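You operate a simulated robot arm through the tools that you are given. There is no shell and no other tool. Be economical: measure what you need, move in short steps, check, and stop when the job is done.

The job below is to be done with a simulated two-armed robot. You get a single attempt, and the scene is never put back.

TASK
Hold the card tray, lift the red bundle out into the flap carton and close it.
Fine: both flaps down, the flap bar over them; the tray stays upright.

It is judged by the outcome, as a careful person would: the job done as asked, and still so three seconds after it is handed in. It fails if anything else is knocked over, pushed out of place, dropped, spilled or broken.

THE ROBOT
Two 7-joint arms with two-finger parallel grippers on one trunk, on a base that drives. Base frame: it is fixed to the floor where the robot stands at the start and does not move with it; the origin is under the middle of the robot, x ahead of it, y to its left, z up; the surface under the hand at the start is at about z = 0.82. Readings come in m, degrees, newtons and seconds.
The left shoulder is at the start at [0.07, 0.178, 1.158], the right one opposite. With the tool pointing down near the work surface each hand reaches from about 0.28 to 0.72 m from the robot's upright axis, wherever it stands, measured 20 degrees to its own side. Places, roughly: flap bar [0.7, -0.5, 1]; inside of the flap carton [0.6, -0.3, 0.8]; plain flap [0.8, -0.3, 1]; printed flap [0.5, -0.3, 1]. Payload 3.43 kg a hand.
The tool frame of a hand sits at the grasp point between the pads (the TCP): z along the fingers, y along the line on which they close. The tips reach 0.03 m beyond it. The gripper opens to 0.094 m. The fingers are 0.028 m wide and 0.01 m thick; the gripper's body (0.05 by 0.096 m) begins 0.055 m behind the TCP.
Orientation is that of the tool frame in the base frame, as [roll, pitch, yaw] about the fixed x, y, z axes, in that order (R = Rz(yaw) Ry(pitch) Rx(roll)). With the fingers straight down and closing along the base's y, the tool's x points along the base's -x, its y along +y and its z along -z.

THE INTERFACE
- The arms move only by the tool nudge_tool. It takes "left_rows", "right_rows" or both (then of equal length, played together; a hand with none holds still); each is a list of rows, each an object of numbers (a shift or turn left out is 0, a gripper value left out holds the last): "grip": the finger opening in m, from 0 to 0.094; "tx", "ty", "tz": the shift along the base's x, y, z in units of 30 mm (1.0 is 30 mm); "rx", "ry", "rz": the turn, a rotation vector about the base's x, y, z in units of 5 degrees (1.0 is 5 degrees). In form: [{"grip": .., "tx": .., "ty": .., "tz": .., "rx": .., "ry": .., "rz": ..}, ...]. A call has 1 to 8 rows; each row shifts and turns the commanded pose from where the row before left it. A call with a number of a shift or a turn outside -1 to 1 is refused whole. Rows are played at 5 a second. More than 0.05 m and 8.6 degrees between two rows, or a gripper value outside its range, and nothing of the call is played. Where a pose cannot be reached the arm comes as near as it can. A force on the tool above 90 N (or 10 N above the force at the start of the call, whichever is more), or a blocked arm, ends the call early, and 0.2 s more pass. Each finger travels about 0.153 m/s and halts on what it meets, pressing with about 42 N; the grip force reading is that of the motor and also rises with nothing between the fingers. The clock runs only during rows and for 0.2 s after the last one: add rows that do not move to give the fingers time. The reply holds the time, the measured pose of the TCP, the force on the tool along the base axes, the opening and the grip force, in the units named above and with some noise, with the torque about the TCP (base axes, N m) and any sound that the robot's microphone picked up, and new pictures: "views" is both (left out), scene, wrist or none (wrist: the cameras of the hands that moved).
- Cameras (640 x 400 px; columns grow to the right, rows downward): "scene" is now at [0.1267, -0.0448, 1.4803]; the picture's right is [-0.51, -0.86, 0.00], its down [-0.46, 0.27, -0.85] and it looks along [0.73, -0.43, -0.53] (base axes); focal length 214 px, centre (320, 200). "left" rides on the left gripper at [0.076, -0.014, -0.103] in its tool frame; the picture's right is [0.18, 0.98, 0.00], its down [-0.75, 0.14, -0.64] and it looks along [-0.63, 0.12, 0.77] (tool axes); focal length 243 px, centre (320, 200). "right" rides on the right gripper at [0.076, 0.014, -0.103] in its tool frame; the picture's right is [-0.18, 0.98, 0.00], its down [-0.75, -0.14, -0.64] and it looks along [-0.63, -0.12, 0.77] (tool axes); focal length 243 px, centre (320, 200). There is no depth. A picture from a camera that has moved, and an enlarged one, comes with that camera's place and axes in the base frame and with its lens.
- raise_lower(by): slides the trunk up (or, below 0, down) by that many m; the arms and the scene camera ride with it, the base frame stays. It gives what a move gives, with no picture.
- base_move(legs): drives the robot by 1 to 6 legs, each [ahead, turn to the left] in m and degrees, along the robot's own axes; the way and the turn of a leg run together, so that a leg with both is an arc; at most 1.5 m and 180 degrees a leg. The arms and the cameras ride along, it lands a little off, and it stops where it bumps. It gives what a move gives, and a new picture of the scene camera.
- head_to(pan, tilt): turns the head with the scene camera to pan (to the left, within 86 degrees either way) and tilt (down, from -29 to 69), counted from straight ahead of the robot. It gives what a move gives, and a new picture of the scene camera.
- zoom(camera, box): a new picture of the part [left, top, right, bottom] of that camera's present view, enlarged. No time passes.
- finish_job(): hands the job in; it is judged then, once.

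Go step by step. Nothing tells you exact positions but the pictures and the camera data: compare them with the known pose of the tool, close in by small moves and look again before you grip or let go. The budget is 120 turns and 260 pictures, counting those below and the enlarged ones. Unless the task says otherwise, let go and move clear before handing in, and close with one line.

The tools are called after ">>>" as a command line: name --argument value ..., lists and objects as JSON in quotes. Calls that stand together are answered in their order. nudge_tool: Moves the arms, as the interface text tells. Its arguments: {"type":"object","properties":{"left_rows":{"type":"array","items":{"type":"object","properties":{"grip":{"type":"number"},"tx":{"type":"number"},"ty":{"type":"number"},"tz":{"type":"number"},"rx":{"type":"number"},"ry":{"type":"number"},"rz":{"type":"number"}}}},"right_rows":{"type":"array","items":{"type":"object","properties":{"grip":{"type":"number"},"tx":{"type":"number"},"ty":{"type":"number"},"tz":{"type":"number"},"rx":{"type":"number"},"ry":{"type":"number"},"rz":{"type":"number"}}}},"views":{"type":"string","enum":["both","scene","wrist","none"]}},"required":[]} The other tools are called the same way: raise_lower (by) slides the trunk up or down; base_move (legs) drives the base; head_to (pan, tilt) turns the head that bears the scene camera; zoom (camera, box) takes an enlarged picture of a part of a camera's view; finish_job () hands the job in.

At the start:

```text
time: 0.0
left_position: [0.4228, -0.0344, 1.2669]
left_tool_rot: [-180.0, 0.2, 180.0]
left_force: [-0.9, 0.0, -1.0]
left_torque: [0.01, 0.01, 0.02]
left_grip_width: 0.0941
left_finger_force: 0.1
right_position: [0.3238, -0.4002, 1.3688]
right_tool_rot: [179.5, 0.0, 179.9]
right_force: [0.8, -0.1, -0.2]
right_torque: [0.01, -0.05, 0.06]
right_grip_width: 0.0939
right_finger_force: 0.1
trunk travel left (down, up): [-0.738, 0.102]
robot x, y, heading: [-0.0017, 0.0012, 0.2]
head pan, tilt: [-30.6, 32.3]
```

scene: 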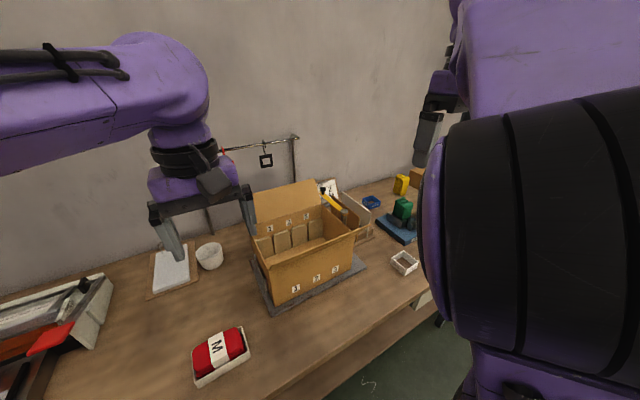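
right: 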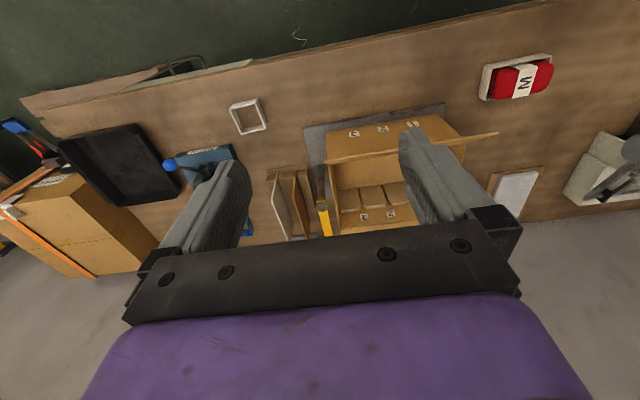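
left: 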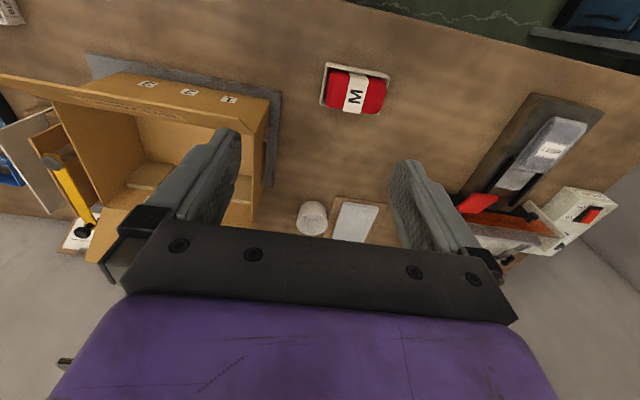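

I see the red bundle in a white card tray near the front edge of the table, and an open carton further right with its flaps up. I'll zoom in to measure them first.

>>> zoom --camera "scene" --box '[220, 120, 400, 320]'

>>> zoom --camera "left" --box '[0, 40, 400, 290]'

>>> zoom --camera "right" --box '[220, 40, 580, 250]'

>>> zoom --camera "scene" --box '[160, 300, 280, 400]'

```text
2.00 times, centred on (310, 220) of scene
camera zoom: at [0.1267, -0.0448, 1.4803], right [-0.51, -0.86, 0.0], down [-0.46, 0.27, -0.85], along [0.73, -0.43, -0.53], focal length 429 px, centre (340, 160)
```

zoom: 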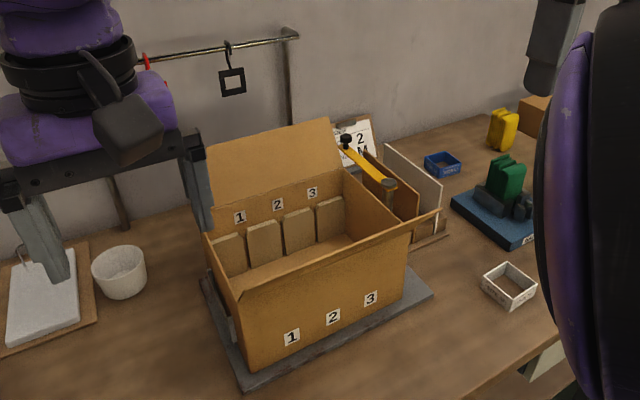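

```text
1.60 times, centred on (200, 165) of left
camera zoom: at [0.3459, -0.0485, 1.3713], right [-0.18, 0.98, 0.0], down [0.75, 0.14, 0.64], along [0.63, 0.12, -0.77], focal length 388 px, centre (512, 256)
```

zoom: 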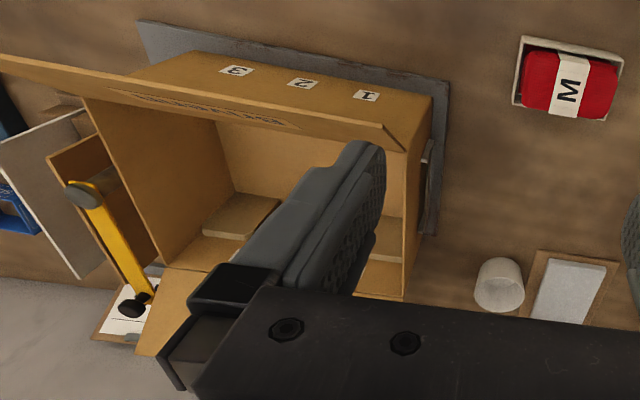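

```text
1.78 times, centred on (400, 145) of right
camera zoom: at [0.246, -0.3866, 1.4718], right [0.19, 0.98, 0.01], down [0.75, -0.15, 0.64], along [0.63, -0.11, -0.77], focal length 431 px, centre (178, 298)
```

zoom: 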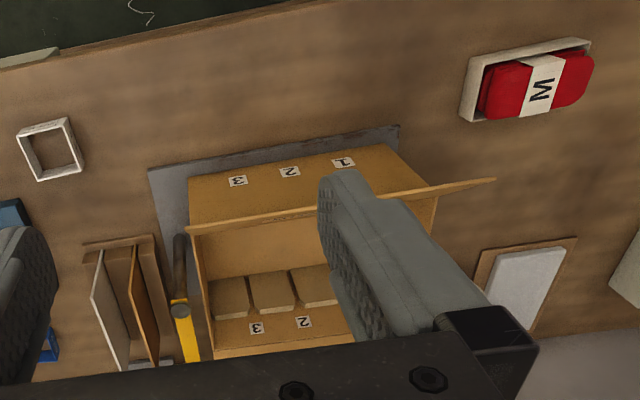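

```text
4.00 times, centred on (220, 350) of scene
camera zoom: at [0.1267, -0.0448, 1.4803], right [-0.51, -0.86, 0.0], down [-0.46, 0.27, -0.85], along [0.73, -0.43, -0.53], focal length 858 px, centre (720, -400)
```

zoom: 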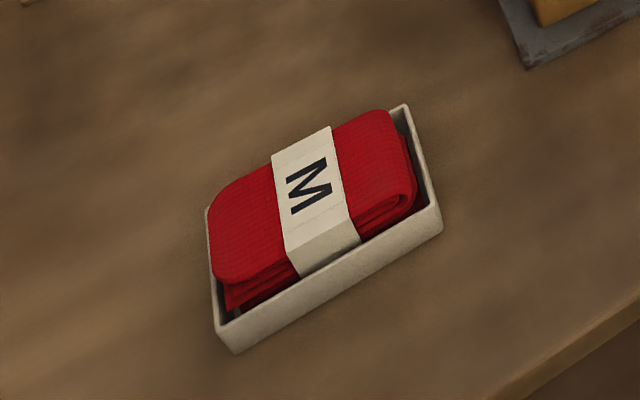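

The carton has numbered places 1–3, and a sign behind it may say which one to use. I'll read the sign next.

>>> zoom --camera "scene" --box '[310, 165, 380, 215]'

>>> zoom --camera "scene" --box '[245, 170, 365, 250]'

```text
8.00 times, centred on (345, 190) of scene
camera zoom: at [0.1267, -0.0448, 1.4803], right [-0.51, -0.86, 0.0], down [-0.46, 0.27, -0.85], along [0.73, -0.43, -0.53], focal length 1716 px, centre (120, 280)
```

zoom: 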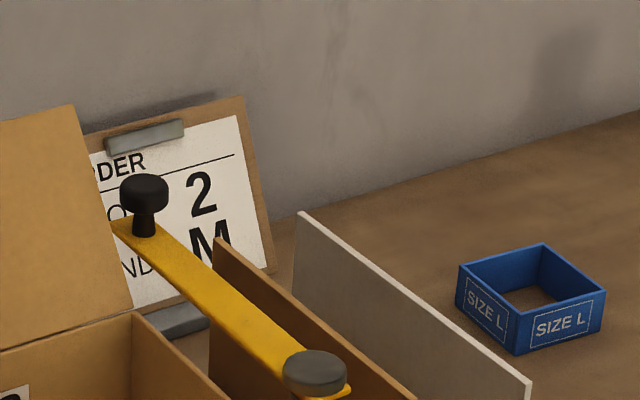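

```text
5.00 times, centred on (305, 210) of scene
camera zoom: at [0.1267, -0.0448, 1.4803], right [-0.51, -0.86, 0.0], down [-0.46, 0.27, -0.85], along [0.73, -0.43, -0.53], focal length 1072 px, centre (395, 150)
```

zoom: 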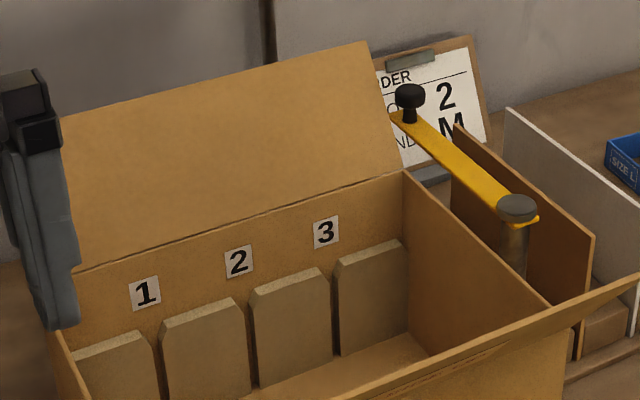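

The order card reads something like "slot 2, band M", so the bundle probably belongs at place 2. I'll shift the hands for a clear view of the carton interior, the flap print and the rest of the sign.

>>> nudge_tool --left_rows '[{"ty": 1}, {"ty": 1}, {"ty": 1}, {"ty": 1}, {"ty": 1}, {"ty": 1}, {"ty": 1}]' --right_rows '[{"ty": 0.6, "tz": 0.5, "tx": -0.3}, {"ty": 0.6, "tz": 0.5, "tx": -0.3}, {"ty": 0.6, "tz": 0.5, "tx": -0.3}, {"ty": 0.6, "tz": 0.5, "tx": -0.3}, {"ty": 0.6, "tz": 0.5, "tx": -0.3}, {}, {}]'

```text
time: 1.6
left_position: [0.4227, 0.1784, 1.2672]
left_tool_rot: [-179.9, 0.1, -180.0]
left_force: [-0.3, -0.6, -0.2]
left_torque: [0.02, -0.01, 0.01]
left_grip_width: 0.094
left_finger_force: 0.0
right_position: [0.3155, -0.3708, 1.4145]
right_tool_rot: [178.9, 0.0, 179.7]
right_force: [0.3, 0.7, -0.5]
right_torque: [-0.03, -0.02, 0.02]
right_grip_width: 0.0941
right_finger_force: 0.0
right hand out of reach, approached as far as the arm can: row 1, 2, 3, 4, 5
trunk travel left (down, up): [-0.738, 0.102]
robot x, y, heading: [-0.0005, 0.0053, -0.0]
head pan, tilt: [-30.6, 32.3]
camera scene: at [0.1265, -0.0425, 1.4804], right [-0.51, -0.86, 0.0], down [-0.46, 0.27, -0.85], along [0.73, -0.43, -0.53], focal length 214 px, centre (320, 200)
camera right: at [0.2387, -0.3583, 1.5182], right [0.19, 0.98, 0.02], down [0.75, -0.16, 0.64], along [0.63, -0.11, -0.77], focal length 243 px, centre (320, 200)
camera left: at [0.3459, 0.1644, 1.3708], right [-0.18, 0.98, 0.0], down [0.75, 0.14, 0.64], along [0.63, 0.12, -0.77], focal length 243 px, centre (320, 200)
```

scene: 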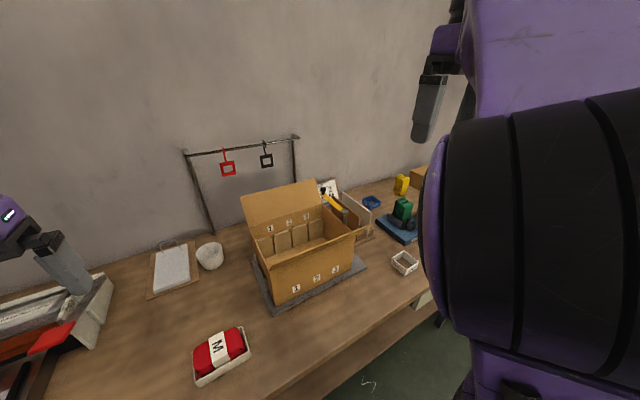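
right: 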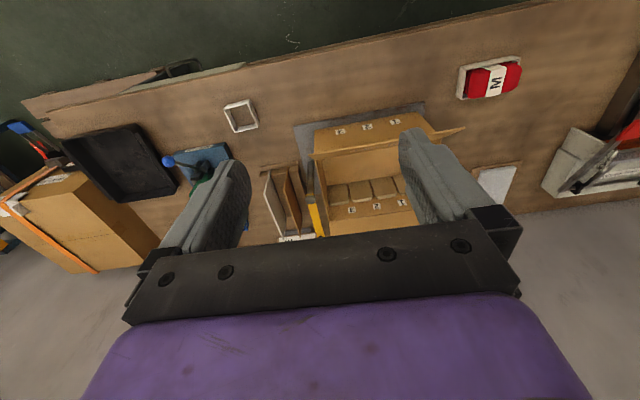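
left: 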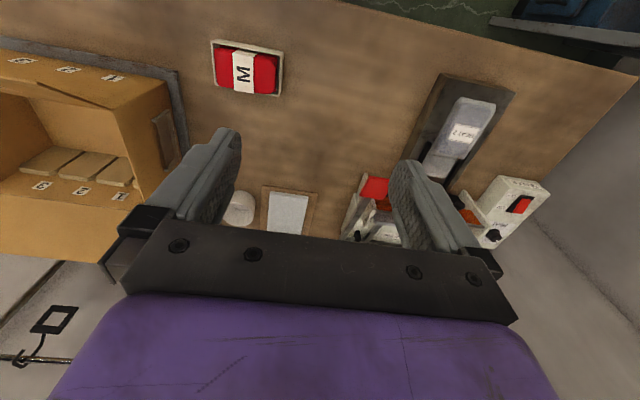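

I'll look at the carton interior in more detail.

>>> zoom --camera "scene" --box '[230, 165, 390, 315]'

>>> zoom --camera "right" --box '[240, 90, 480, 240]'

>>> zoom --camera "left" --box '[0, 30, 200, 230]'

>>> zoom --camera "left" --box '[200, 20, 300, 110]'

```text
2.67 times, centred on (310, 240) of scene
camera zoom: at [0.1265, -0.0425, 1.4804], right [-0.51, -0.86, 0.0], down [-0.46, 0.27, -0.85], along [0.73, -0.43, -0.53], focal length 572 px, centre (347, 93)
```

zoom: 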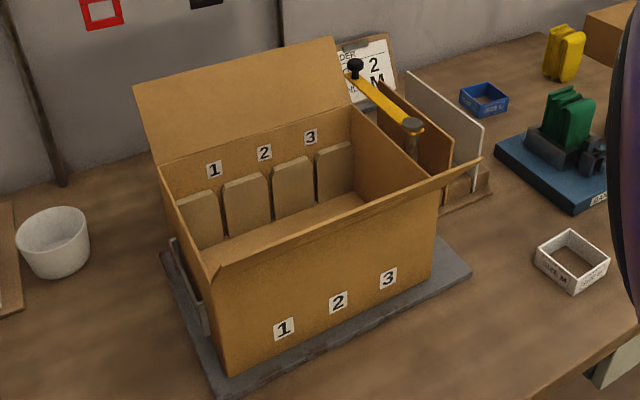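

```text
2.67 times, centred on (360, 165) of right
camera zoom: at [0.2387, -0.3583, 1.5182], right [0.19, 0.98, 0.02], down [0.75, -0.16, 0.64], along [0.63, -0.11, -0.77], focal length 647 px, centre (213, 293)
```

zoom: 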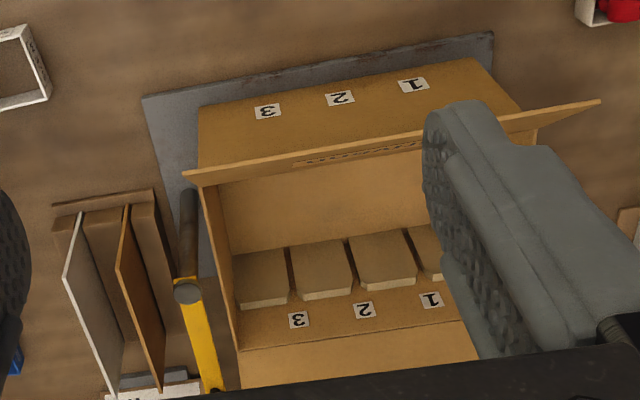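

```text
2.00 times, centred on (100, 130) of left
camera zoom: at [0.3459, 0.1644, 1.3708], right [-0.18, 0.98, 0.0], down [0.75, 0.14, 0.64], along [0.63, 0.12, -0.77], focal length 485 px, centre (760, 340)
```

zoom: 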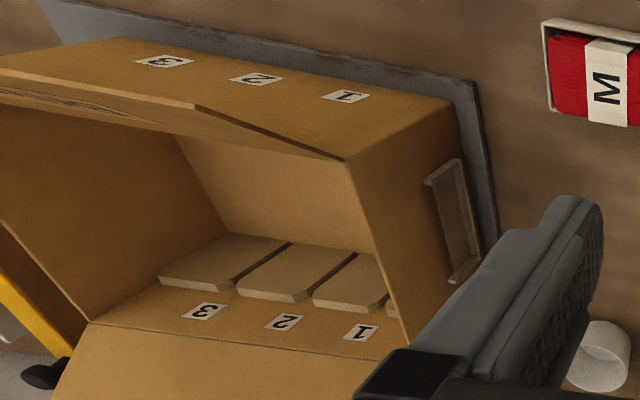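

```text
4.44 times, centred on (250, 65) of left
camera zoom: at [0.3459, 0.1644, 1.3708], right [-0.18, 0.98, 0.0], down [0.75, 0.14, 0.64], along [0.63, 0.12, -0.77], focal length 1078 px, centre (631, 800)
```

zoom: 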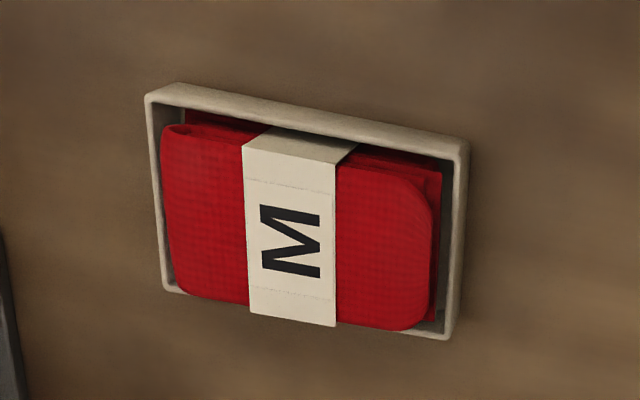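

Place 2 and the gaps look like grooves for divider boards, which aren't part of this task. I'll put the left camera above the carton to read the flap print and see inside and the bar.

>>> nudge_tool --left_rows '[{"ty": -1, "tz": 0.4}, {"ty": -1, "tz": 0.4}, {"ty": -1, "tz": 0.4}, {"ty": -1, "tz": 0.4}, {"ty": -1, "tx": 0.5}, {"ty": -1, "tx": 0.5}, {"ty": -1, "tx": 0.5}, {"ty": -1, "tx": 0.5}]' --views "wrist"

>>> nudge_tool --left_rows '[{"ty": -1}, {"ty": -1}, {"ty": -1}, {"ty": -0.5}, {}]' --views "wrist"

```text
time: 3.6
left_position: [0.5006, -0.0211, 1.3445]
left_tool_rot: [-174.8, 0.3, -176.3]
left_force: [0.3, -0.1, -0.5]
left_torque: [-0.03, 0.01, -0.02]
left_grip_width: 0.094
left_finger_force: 0.1
right_position: [0.3167, -0.3725, 1.415]
right_tool_rot: [178.7, -0.1, 179.8]
right_force: [-0.5, -0.4, -0.6]
right_torque: [-0.02, -0.01, -0.01]
right_grip_width: 0.094
right_finger_force: 0.0
trunk travel left (down, up): [-0.738, 0.102]
robot x, y, heading: [-0.0008, 0.0032, -0.0]
head pan, tilt: [-30.6, 32.3]
stopped in row 8 (left hand): the arm was blocked; the commanded pose is now the measured one
camera left: at [0.4231, -0.0319, 1.4481], right [-0.25, 0.96, -0.09], down [0.73, 0.25, 0.63], along [0.63, 0.09, -0.77], focal length 243 px, centre (320, 200)
```

left: 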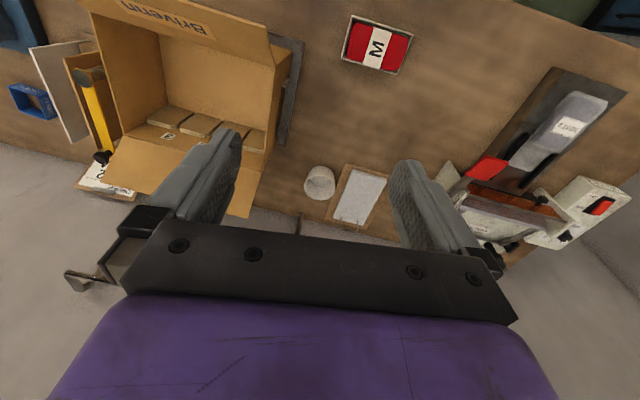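

```text
time: 5.0
left_position: [0.5202, -0.0468, 1.2979]
left_tool_rot: [-173.7, -4.0, -173.6]
left_force: [0.3, 0.0, -0.1]
left_torque: [-0.01, -0.01, -0.03]
left_grip_width: 0.0938
left_finger_force: 0.0
left hand out of reach, approached as far as the arm can: row 1, 2, 3, 4
right_position: [0.3167, -0.3758, 1.4125]
right_tool_rot: [178.7, -0.1, 179.6]
right_force: [1.1, 0.7, -0.5]
right_torque: [0.01, 0.02, 0.01]
right_grip_width: 0.0939
right_finger_force: 0.0
trunk travel left (down, up): [-0.738, 0.102]
robot x, y, heading: [0.0016, 0.0013, -0.2]
head pan, tilt: [-30.6, 32.3]
stopped in row 5 (left hand): the arm was blocked; the commanded pose is now the measured one
camera left: at [0.4513, -0.058, 1.4067], right [-0.3, 0.95, -0.1], down [0.77, 0.3, 0.57], along [0.57, 0.1, -0.82], focal length 243 px, centre (320, 200)
```

left: 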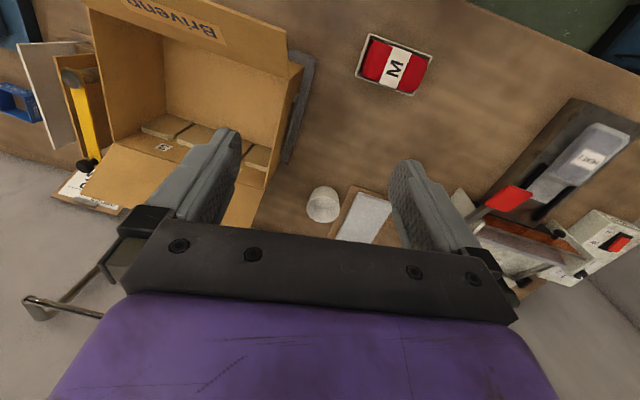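

The printed flap carries a brand name. The tray is centred near (0.48, 0.04), about 0.126 m along y and 0.08 m along x. I'll turn both hands to close along x and bring them down near the tray, the left on the +y side to hold it.

>>> nudge_tool --left_rows '[{"ry": -0.64, "tz": -0.7, "ty": 0.8, "rx": 0.7}, {"rx": 0.64, "tz": -0.7, "ty": 0.8}, {"rz": -1, "tz": -0.7, "ty": 0.8}, {"rz": -1, "tz": -0.7, "ty": 0.8}, {"rz": -1, "tz": -0.7, "ty": 0.8}, {"rz": -1, "tz": -0.7, "ty": 0.8}, {"rz": -1, "ty": 0.8}, {"rz": -1, "ty": 0.8}]' --right_rows '[{"tz": -0.8}, {"tz": -0.8}, {"tz": -0.8, "rz": 1}, {"tz": -0.8, "rz": 1}, {"tz": -0.8, "rz": 1}, {"tz": -0.8, "rz": 1}, {"tz": -0.8, "rz": 1, "tx": 0.5}, {"tz": -0.8, "rz": 1, "tx": 0.5}]' --views "none"

>>> nudge_tool --left_rows '[{"rz": -1}, {"rz": -1}, {"rz": -1}, {"rz": -1}, {"rz": -1}, {"rz": -1}, {"rz": -1}, {"rz": -1}]' --right_rows '[{"rz": 1}, {"rz": 1}, {"rz": 1}, {"rz": 1}, {"rz": 1}, {"rz": 1}, {"rz": 1}, {"rz": 1}]' --views "none"

>>> nudge_tool --left_rows '[{"rz": -1}, {"rz": -1}, {"rz": -1}, {"rz": -1}, {}]' --right_rows '[{"rz": 1}, {"rz": 1}, {"rz": 1}, {"rz": 1}, {}]'

```text
time: 6.8
left_position: [0.5175, 0.1402, 1.1718]
left_tool_rot: [179.7, 0.1, 155.9]
left_force: [1.1, -0.4, -0.2]
left_torque: [-0.02, 0.0, 0.0]
left_grip_width: 0.094
left_finger_force: 0.1
right_position: [0.3808, -0.4195, 1.2549]
right_tool_rot: [178.6, -0.3, -150.0]
right_force: [0.0, 0.0, -0.6]
right_torque: [0.06, 0.0, -0.01]
right_grip_width: 0.094
right_finger_force: 0.0
right hand out of reach, approached as far as the arm can: row 1, 2, 3, 4, 5, 6, 7, 8
trunk travel left (down, up): [-0.738, 0.102]
robot x, y, heading: [-0.0007, 0.0033, -0.2]
head pan, tilt: [-30.6, 32.3]
```

```text
time: 8.6
left_position: [0.5157, 0.1415, 1.1718]
left_tool_rot: [179.7, 0.2, 115.9]
left_force: [-0.2, 0.3, -0.1]
left_torque: [0.03, 0.0, 0.0]
left_grip_width: 0.094
left_finger_force: 0.0
right_position: [0.3812, -0.4182, 1.255]
right_tool_rot: [178.7, 0.0, -110.1]
right_force: [-0.1, -0.8, 0.5]
right_torque: [-0.02, -0.01, -0.01]
right_grip_width: 0.0939
right_finger_force: 0.1
trunk travel left (down, up): [-0.738, 0.102]
robot x, y, heading: [0.0008, 0.0028, 0.1]
head pan, tilt: [-30.6, 32.3]
```

```text
time: 9.8
left_position: [0.5176, 0.1412, 1.1719]
left_tool_rot: [179.6, 0.3, 96.0]
left_force: [0.6, -0.5, -0.3]
left_torque: [0.01, -0.01, 0.02]
left_grip_width: 0.0942
left_finger_force: 0.0
right_position: [0.3815, -0.4183, 1.2555]
right_tool_rot: [178.7, 0.1, -90.2]
right_force: [-0.4, -0.1, -0.3]
right_torque: [0.01, -0.03, 0.02]
right_grip_width: 0.0939
right_finger_force: 0.0
trunk travel left (down, up): [-0.738, 0.102]
robot x, y, heading: [-0.0007, 0.0002, 0.2]
head pan, tilt: [-30.6, 32.3]
camera scene: at [0.1266, -0.0447, 1.4804], right [-0.51, -0.86, 0.0], down [-0.46, 0.27, -0.85], along [0.73, -0.43, -0.53], focal length 214 px, centre (320, 200)
camera right: at [0.3679, -0.4944, 1.3584], right [-0.98, 0.19, 0.02], down [0.16, 0.75, 0.64], along [0.1, 0.63, -0.77], focal length 243 px, centre (320, 200)
camera left: at [0.4933, 0.2156, 1.2746], right [0.96, 0.29, 0.0], down [0.22, -0.73, 0.65], along [0.19, -0.62, -0.76], focal length 243 px, centre (320, 200)
```

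scene: 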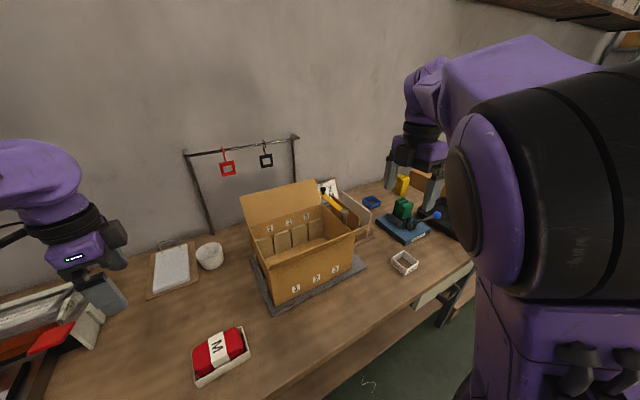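
right: 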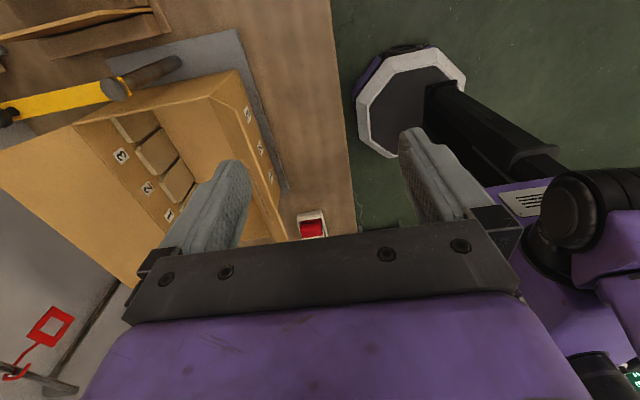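
left: 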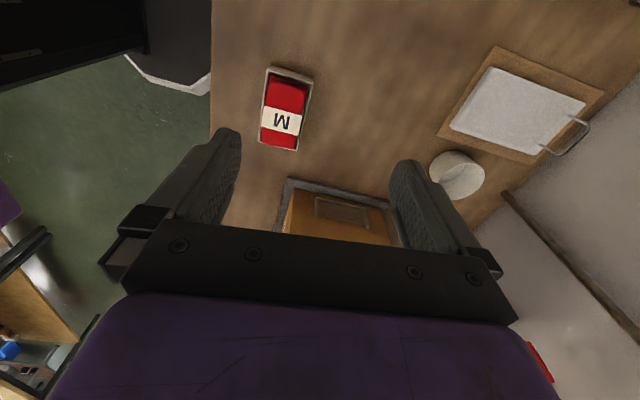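

Both hands are turned. I'll zoom in on the tray from the left hand to get an exact position.

>>> zoom --camera "left" --box '[240, 50, 340, 160]'

```text
3.64 times, centred on (290, 105) of left
camera zoom: at [0.4933, 0.2156, 1.2746], right [0.96, 0.29, 0.0], down [0.22, -0.73, 0.65], along [0.19, -0.62, -0.76], focal length 882 px, centre (429, 546)
```

zoom: 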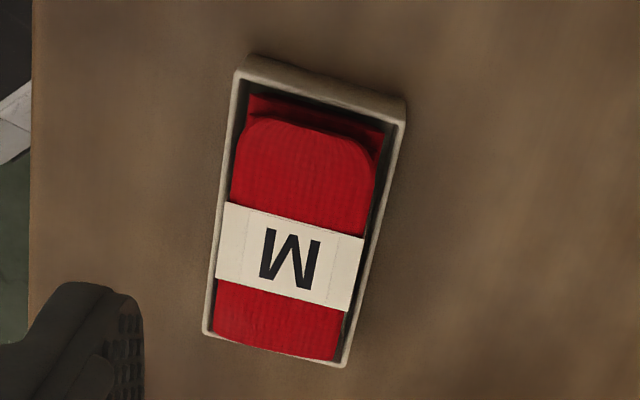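

The tray rim spans x 0.442–0.517 and y −0.024–0.105, so its centre is (0.48, 0.04). I'll tilt the left hand 30° away and lower it toward the +y end. The right hand will approach too.

>>> nudge_tool --left_rows '[{"rz": -1, "tz": -1, "tx": -0.5}, {"rz": -0.2, "tz": -1, "tx": -0.5, "ty": 0.3}, {"rx": -1, "tz": -0.8, "tx": -0.25, "ty": 0.2}, {"rx": -1, "tz": -0.7}, {"rx": -1, "tz": -0.7}, {"rx": -1, "tz": -0.7}, {"rx": -1, "tz": -0.5}, {"rx": -1, "tz": -0.5}]' --right_rows '[{"ty": 1}, {"ty": 1}, {"ty": 1}, {"ty": 1, "tz": -0.2}, {"ty": 1, "tz": -0.2}, {"ty": 1, "tz": -0.2}, {"ty": 1, "tz": -0.2}, {"ty": 1, "tz": -0.2}]'

```text
time: 11.6
left_position: [0.4794, 0.1591, 0.9947]
left_tool_rot: [179.8, 30.3, 90.0]
left_force: [0.1, 0.3, -0.1]
left_torque: [-0.05, 0.01, 0.01]
left_grip_width: 0.0939
left_finger_force: 0.1
right_position: [0.4599, -0.228, 1.2897]
right_tool_rot: [178.2, 0.7, -90.7]
right_force: [0.4, 0.5, 0.3]
right_torque: [-0.04, -0.01, -0.01]
right_grip_width: 0.094
right_finger_force: 0.0
right hand out of reach, approached as far as the arm can: row 1, 2, 3, 4, 5, 6, 7, 8
trunk travel left (down, up): [-0.738, 0.102]
robot x, y, heading: [-0.0027, -0.0035, 0.1]
head pan, tilt: [-30.6, 32.3]
camera scene: at [0.1274, -0.042, 1.4804], right [-0.51, -0.86, 0.0], down [-0.46, 0.27, -0.85], along [0.73, -0.43, -0.53], focal length 214 px, centre (320, 200)
camera right: at [0.4477, -0.3053, 1.3918], right [-0.98, 0.19, 0.03], down [0.17, 0.74, 0.65], along [0.1, 0.64, -0.76], focal length 243 px, centre (320, 200)
camera left: at [0.4642, 0.2748, 1.0451], right [0.98, 0.16, -0.09], down [0.14, -0.33, 0.94], along [0.12, -0.93, -0.34], focal length 243 px, centre (320, 200)
```

scene: 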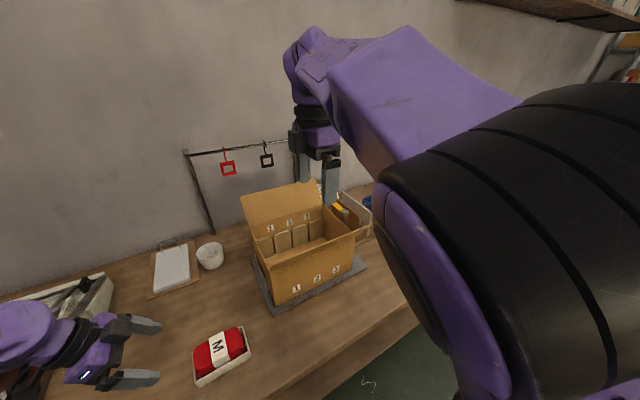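
right: 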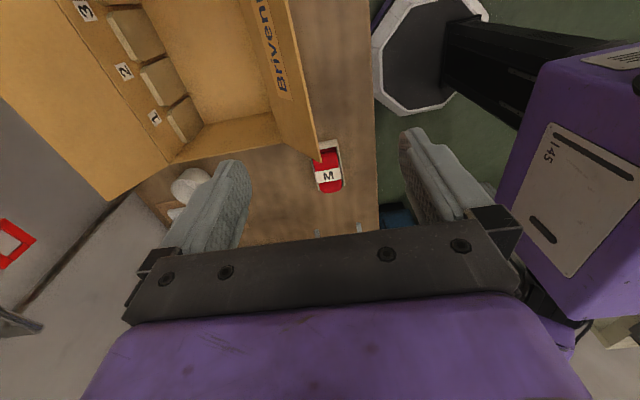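
left: 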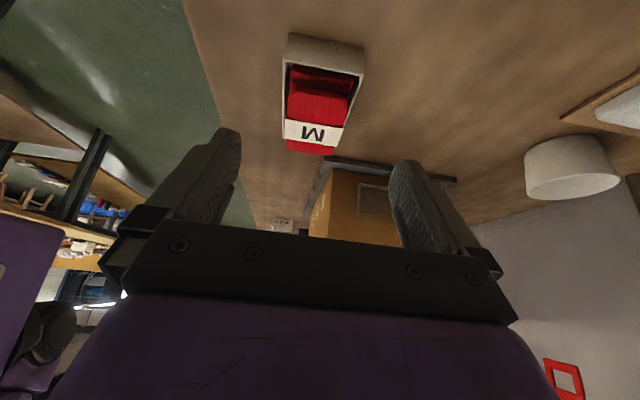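

The left hand is aligned with the tray. I'll move it down along its own axis until it straddles the tray end, stop short to check, and lower the right hand as well.

>>> nudge_tool --left_rows '[{"ty": -0.4, "tz": -0.8}, {"ty": -0.4, "tz": -0.8}, {"ty": -0.4, "tz": -0.8}, {"ty": -0.4, "tz": -0.8}, {}]' --right_rows '[{"tz": -1}, {"tz": -1}, {"tz": -1}, {"tz": -1}, {}]'

```text
time: 12.8
left_position: [0.4788, 0.1096, 0.8988]
left_tool_rot: [179.7, 30.2, 90.0]
left_force: [0.3, 0.4, 0.3]
left_torque: [-0.02, 0.01, 0.02]
left_grip_width: 0.0939
left_finger_force: 0.2
right_position: [0.476, -0.2257, 1.2325]
right_tool_rot: [178.8, -0.1, -90.1]
right_force: [-1.4, -0.5, 0.2]
right_torque: [-0.01, -0.01, 0.0]
right_grip_width: 0.094
right_finger_force: 0.0
right hand out of reach, approached as far as the arm can: row 1, 2, 3, 4
trunk travel left (down, up): [-0.738, 0.102]
robot x, y, heading: [-0.0003, 0.003, -0.3]
head pan, tilt: [-30.6, 32.3]
camera scene: at [0.1253, -0.043, 1.4805], right [-0.51, -0.86, 0.0], down [-0.46, 0.27, -0.85], along [0.73, -0.43, -0.53], focal length 214 px, centre (320, 200)
camera right: at [0.4628, -0.302, 1.3359], right [-0.98, 0.19, 0.02], down [0.16, 0.75, 0.64], along [0.1, 0.63, -0.77], focal length 243 px, centre (320, 200)
camera left: at [0.4635, 0.2268, 0.9498], right [0.98, 0.16, -0.09], down [0.14, -0.33, 0.93], along [0.12, -0.93, -0.34], focal length 243 px, centre (320, 200)
```

scene: 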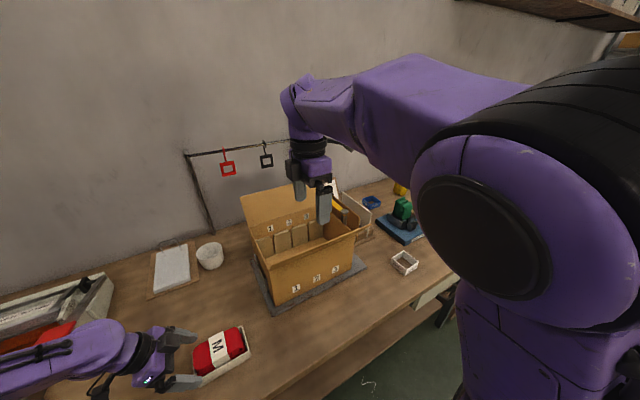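
right: 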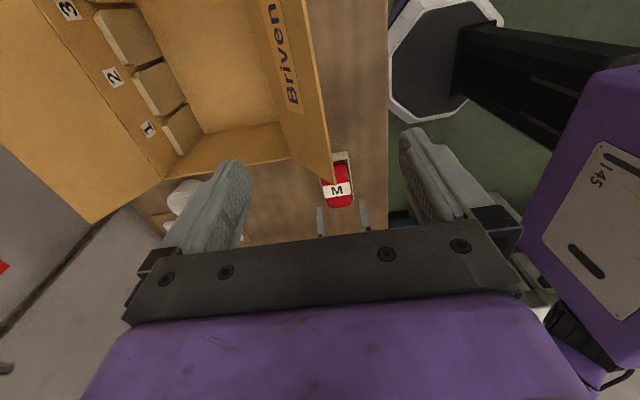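
left: 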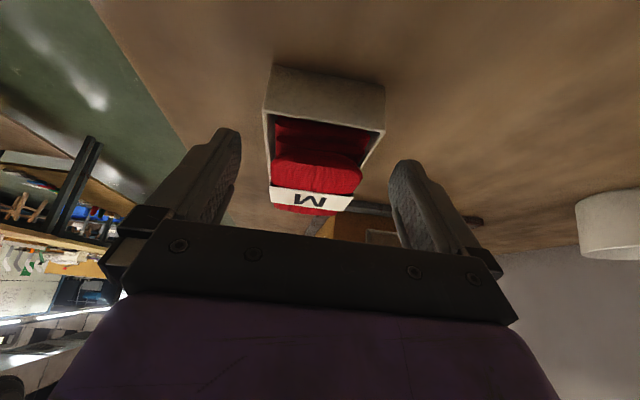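

The tray sits between the left fingers. I'll lower the last 35 mm and close gently, leaving the right hand still.

>>> nudge_tool --left_rows '[{"ty": -0.2, "tz": -0.6}, {"ty": -0.1, "tz": -0.55}, {}, {"grip": 0.082}, {"grip": 0.074}, {"grip": 0.07}, {}]' --right_rows '[{"tz": -1}, {"tz": -1}, {"tz": -0.5}, {}, {}, {}, {}]'

```text
time: 14.4
left_position: [0.4797, 0.0998, 0.8648]
left_tool_rot: [179.7, 30.2, 90.0]
left_force: [0.0, 1.2, 10.0]
left_torque: [-0.03, -0.35, 0.02]
left_grip_width: 0.0762
left_finger_force: 42.2
right_position: [0.4776, -0.2285, 1.1553]
right_tool_rot: [178.8, 0.0, -90.2]
right_force: [0.2, -0.9, 0.1]
right_torque: [0.0, 0.0, 0.02]
right_grip_width: 0.094
right_finger_force: 0.1
trunk travel left (down, up): [-0.738, 0.102]
robot x, y, heading: [-0.0023, 0.001, -0.2]
head pan, tilt: [-30.6, 32.3]
camera scene: at [0.1256, -0.0446, 1.4805], right [-0.51, -0.86, 0.0], down [-0.46, 0.27, -0.85], along [0.73, -0.43, -0.53], focal length 214 px, centre (320, 200)
camera right: at [0.4645, -0.3046, 1.2593], right [-0.98, 0.19, 0.02], down [0.16, 0.75, 0.64], along [0.1, 0.63, -0.77], focal length 243 px, centre (320, 200)
camera left: at [0.4639, 0.2169, 0.916], right [0.98, 0.16, -0.09], down [0.14, -0.33, 0.93], along [0.12, -0.93, -0.34], focal length 243 px, centre (320, 200)
```

scene: 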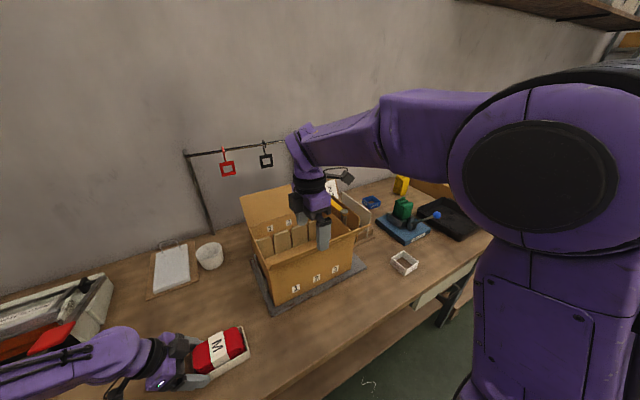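
right: 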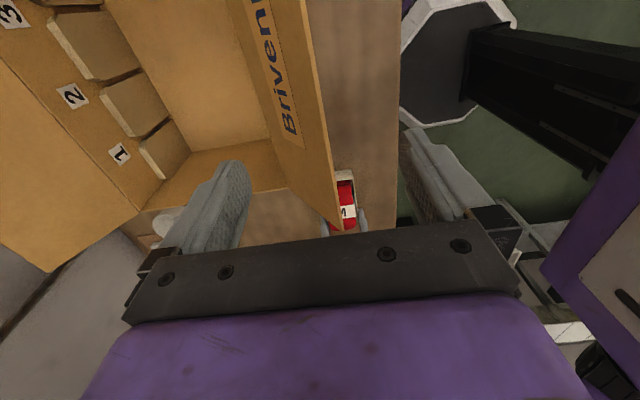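
left: 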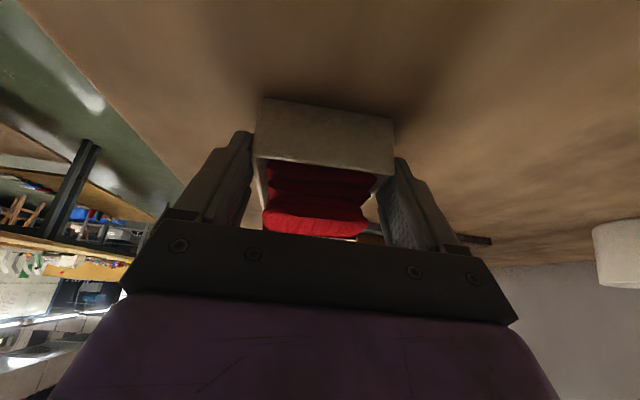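

The tray is held at 76 mm. Next I'll bring the right hand over the bundle at this height.

>>> nudge_tool --right_rows '[{"ty": 1}, {"ty": 1}, {"ty": 1}, {"ty": 1}, {"ty": 1}, {"ty": 1}, {"ty": 1}, {"ty": 1}]'

```text
time: 16.2
left_position: [0.4781, 0.0989, 0.8656]
left_tool_rot: [179.6, 30.2, 90.1]
left_force: [3.2, -0.6, 20.1]
left_torque: [0.04, 0.26, -0.02]
left_grip_width: 0.0751
left_finger_force: 42.5
right_position: [0.4773, 0.0126, 1.1575]
right_tool_rot: [178.8, 0.1, -90.2]
right_force: [0.5, -0.7, -0.1]
right_torque: [0.01, -0.02, 0.02]
right_grip_width: 0.0941
right_finger_force: 0.0
trunk travel left (down, up): [-0.738, 0.102]
robot x, y, heading: [0.0023, 0.0007, -0.1]
head pan, tilt: [-30.6, 32.3]
camera scene: at [0.1249, -0.0444, 1.4806], right [-0.51, -0.86, 0.0], down [-0.46, 0.27, -0.85], along [0.73, -0.43, -0.53], focal length 214 px, centre (320, 200)
camera right: at [0.4636, -0.064, 1.2617], right [-0.98, 0.19, 0.02], down [0.16, 0.75, 0.64], along [0.1, 0.63, -0.77], focal length 243 px, centre (320, 200)
```

scene: 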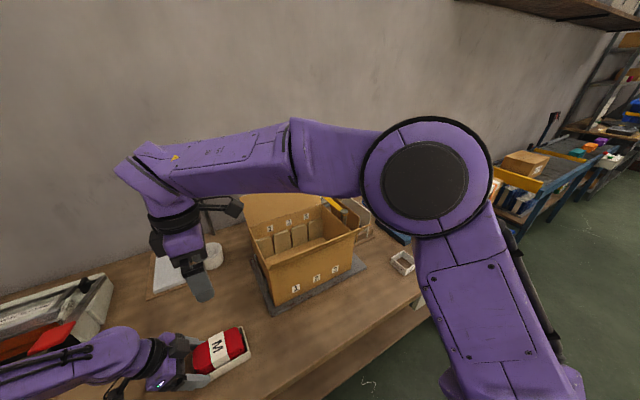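
right: 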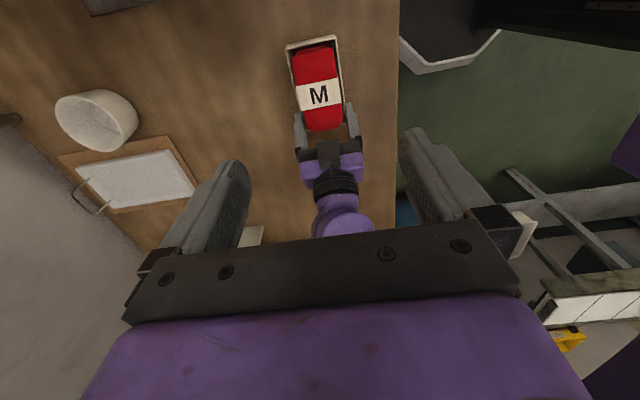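

The band is centred at about (0.478, 0.047). I'll lower the right hand to just above the bundle, then look again.

>>> nudge_tool --right_rows '[{"ty": 0.5, "tz": -0.9}, {"ty": 0.5, "tz": -0.9}, {"tz": -0.9}, {"tz": -0.9}, {"tz": -0.9}, {"tz": -0.9}, {"tz": -0.9}, {"tz": -0.9}]'

```text
time: 18.0
left_position: [0.4788, 0.0999, 0.8654]
left_tool_rot: [179.6, 30.2, 90.0]
left_force: [0.5, -0.1, 18.0]
left_torque: [0.05, 0.21, 0.0]
left_grip_width: 0.0751
left_finger_force: 42.0
right_position: [0.4781, 0.0411, 0.9389]
right_tool_rot: [178.9, 0.0, -90.2]
right_force: [-1.1, 1.0, 0.3]
right_torque: [0.01, 0.04, -0.01]
right_grip_width: 0.094
right_finger_force: 0.0
trunk travel left (down, up): [-0.738, 0.102]
robot x, y, heading: [-0.0004, -0.0003, -0.2]
head pan, tilt: [-30.6, 32.3]
camera scene: at [0.1244, -0.0451, 1.4806], right [-0.51, -0.86, 0.0], down [-0.46, 0.27, -0.85], along [0.73, -0.43, -0.53], focal length 214 px, centre (320, 200)
camera right: at [0.4639, -0.0348, 1.0426], right [-0.98, 0.19, 0.02], down [0.16, 0.75, 0.64], along [0.1, 0.63, -0.77], focal length 243 px, centre (320, 200)
```

scene: 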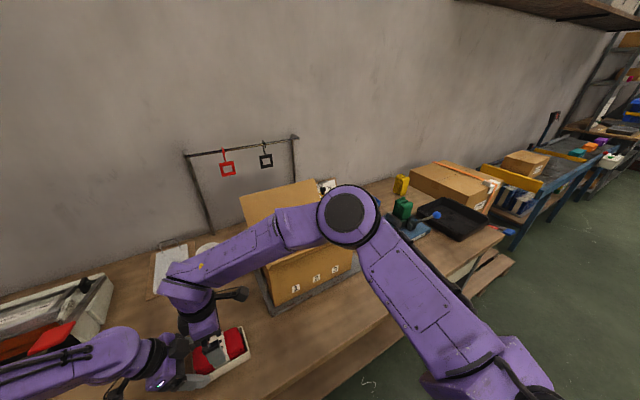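
right: 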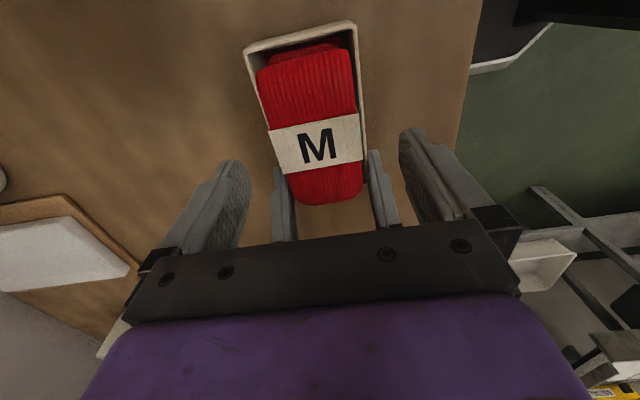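

The bundle top is at about z 0.874 with the band at y ≈ 0.05. I'll zoom to see how far the bundle stands above the rim.

>>> zoom --camera "right" --box '[230, 10, 390, 220]'

>>> zoom --camera "left" --box '[200, 80, 440, 250]'

>>> zoom --camera "scene" --box '[150, 310, 270, 400]'

```text
1.90 times, centred on (310, 115) of right
camera zoom: at [0.4639, -0.0348, 1.0426], right [-0.98, 0.19, 0.02], down [0.16, 0.75, 0.64], along [0.1, 0.63, -0.77], focal length 462 px, centre (339, 362)
```

zoom: 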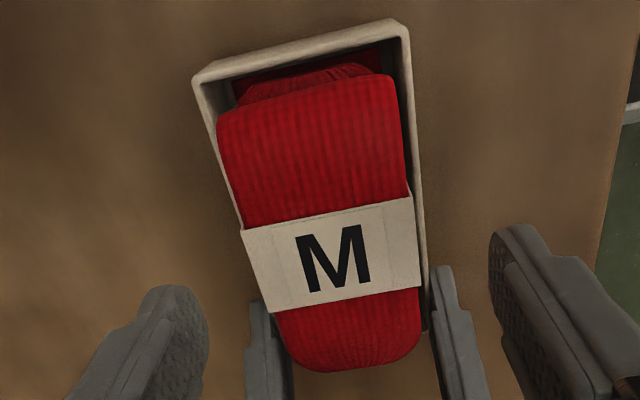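

```text
2.35 times, centred on (320, 165) of left
camera zoom: at [0.4627, 0.2167, 0.9162], right [0.98, 0.16, -0.09], down [0.14, -0.33, 0.93], along [0.12, -0.93, -0.35], focal length 571 px, centre (320, 282)
```

zoom: 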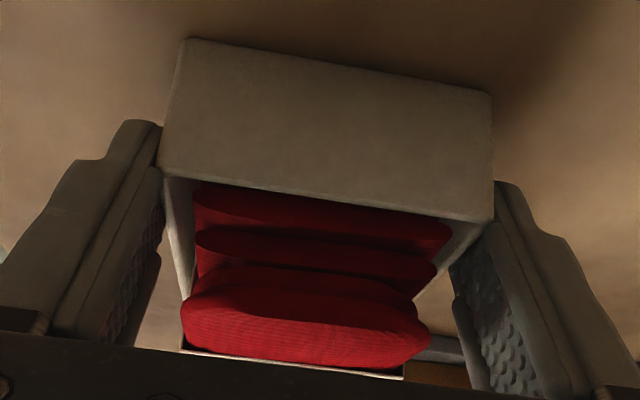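

```text
4.44 times, centred on (210, 355) of scene
camera zoom: at [0.1244, -0.0451, 1.4806], right [-0.51, -0.86, 0.0], down [-0.46, 0.27, -0.85], along [0.73, -0.43, -0.53], focal length 953 px, centre (809, -489)
```

zoom: 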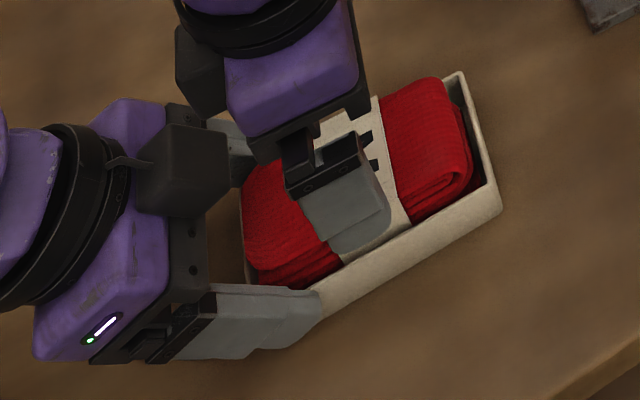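

The rim is at z ≈ 0.854 and the bundle top ≈ 0.876, so about 20 mm can be gripped. I'll go down to TCP z ≈ 0.887 and close on the band.

>>> nudge_tool --right_rows '[{"ty": 0.13, "tz": -0.6}, {"tz": -0.6}, {"tz": -0.5}, {}, {"grip": 0.08}, {"grip": 0.07}, {"grip": 0.06}, {}]'

```text
time: 19.8
left_position: [0.4786, 0.0998, 0.8651]
left_tool_rot: [179.6, 30.2, 90.0]
left_force: [0.0, 0.4, 16.1]
left_torque: [0.1, 0.33, 0.03]
left_grip_width: 0.075
left_finger_force: 41.8
right_position: [0.4753, 0.0449, 0.8894]
right_tool_rot: [178.8, -0.1, -90.1]
right_force: [-0.1, -0.2, -0.1]
right_torque: [0.01, -0.05, 0.01]
right_grip_width: 0.0613
right_finger_force: 41.8
trunk travel left (down, up): [-0.738, 0.102]
robot x, y, heading: [-0.0007, 0.0014, -0.0]
head pan, tilt: [-30.6, 32.3]
camera scene: at [0.1243, -0.045, 1.4806], right [-0.51, -0.86, 0.0], down [-0.46, 0.27, -0.85], along [0.73, -0.43, -0.53], focal length 214 px, centre (320, 200)
camera right: at [0.4625, -0.0308, 0.9933], right [-0.98, 0.19, 0.02], down [0.16, 0.75, 0.64], along [0.1, 0.63, -0.77], focal length 243 px, centre (320, 200)
```

scene: 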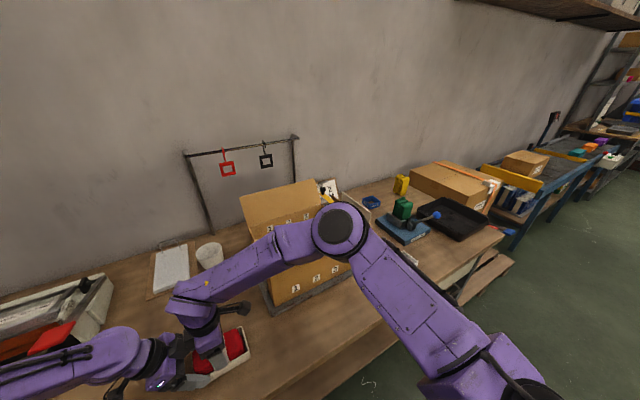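
right: 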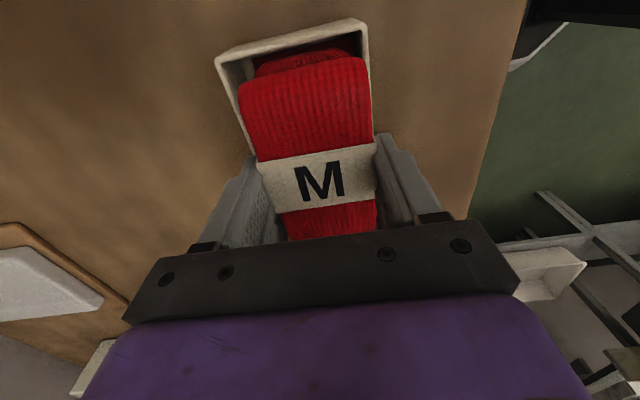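

The right hand holds the bundle at about 61 mm. I'll lift it slowly while the left keeps the tray down.

>>> nudge_tool --right_rows '[{}, {"tz": 0.3}, {"tz": 0.4}, {"tz": 0.5}, {"tz": 0.6}, {"tz": 0.6}]'

```text
time: 21.2
left_position: [0.4796, 0.0992, 0.8652]
left_tool_rot: [179.7, 30.2, 90.0]
left_force: [1.6, 0.9, 18.3]
left_torque: [-0.09, 0.33, 0.05]
left_grip_width: 0.0751
left_finger_force: 42.6
right_position: [0.4779, 0.0454, 0.9616]
right_tool_rot: [178.8, -0.1, -90.2]
right_force: [-0.6, -1.2, -2.6]
right_torque: [-0.06, 0.03, 0.04]
right_grip_width: 0.0616
right_finger_force: 39.6
trunk travel left (down, up): [-0.738, 0.102]
robot x, y, heading: [-0.0021, 0.0003, 0.0]
head pan, tilt: [-30.6, 32.3]
camera scene: at [0.1248, -0.0454, 1.4806], right [-0.51, -0.86, 0.0], down [-0.46, 0.27, -0.85], along [0.73, -0.43, -0.53], focal length 214 px, centre (320, 200)
camera right: at [0.4638, -0.0316, 1.0658], right [-0.98, 0.19, 0.02], down [0.16, 0.75, 0.64], along [0.1, 0.63, -0.77], focal length 243 px, centre (320, 200)
```

scene: 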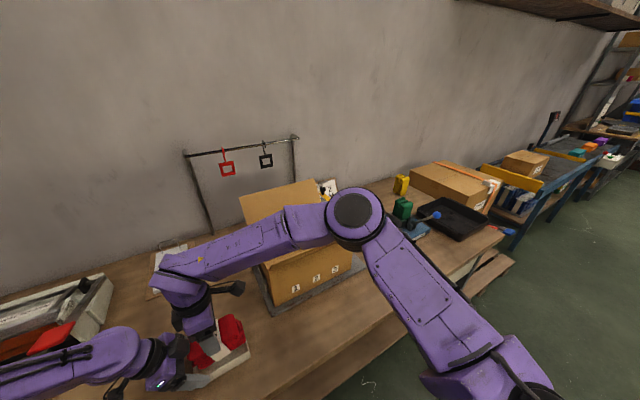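
right: 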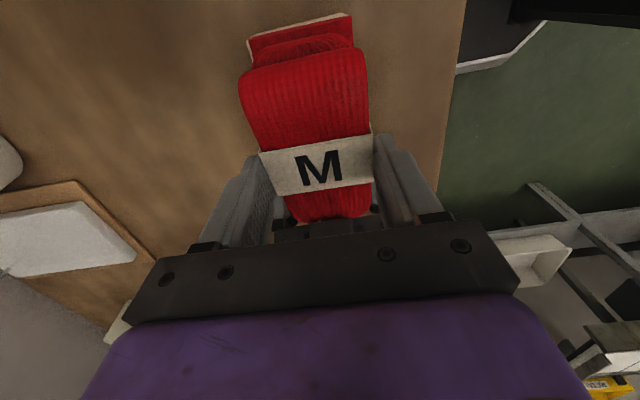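

The bundle is out cleanly at about 2.6 N, and the tray stays down. I'll keep lifting straight up to clear the flaps.

>>> nudge_tool --right_rows '[{"tz": 0.95}, {"tz": 0.95}, {"tz": 0.95}, {"tz": 0.95}, {"tz": 0.95}, {"tz": 0.95}, {"tz": 0.95}, {"tz": 0.9}]' --views "scene"

```text
time: 23.0
left_position: [0.4788, 0.1004, 0.8648]
left_tool_rot: [179.6, 30.1, 90.0]
left_force: [5.9, 0.7, 22.9]
left_torque: [0.17, 0.09, 0.0]
left_grip_width: 0.0752
left_finger_force: 42.2
right_position: [0.4762, 0.0447, 1.1892]
right_tool_rot: [178.8, 0.0, -90.1]
right_force: [0.6, 0.3, -0.7]
right_torque: [0.01, -0.02, 0.01]
right_grip_width: 0.0612
right_finger_force: 42.3
trunk travel left (down, up): [-0.738, 0.102]
robot x, y, heading: [-0.0, 0.0027, -0.1]
head pan, tilt: [-30.6, 32.3]
camera scene: at [0.1248, -0.045, 1.4805], right [-0.51, -0.86, 0.0], down [-0.46, 0.27, -0.85], along [0.73, -0.43, -0.53], focal length 214 px, centre (320, 200)
```

scene: 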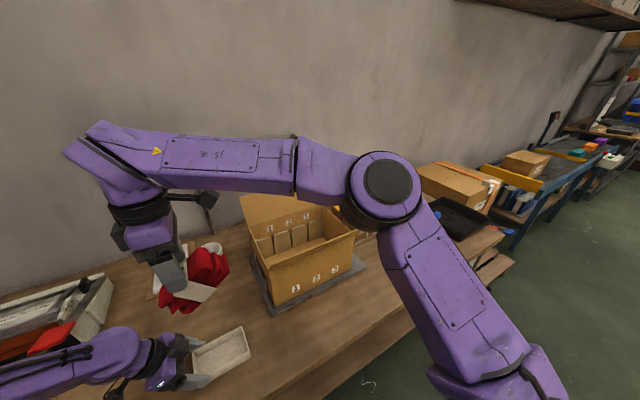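

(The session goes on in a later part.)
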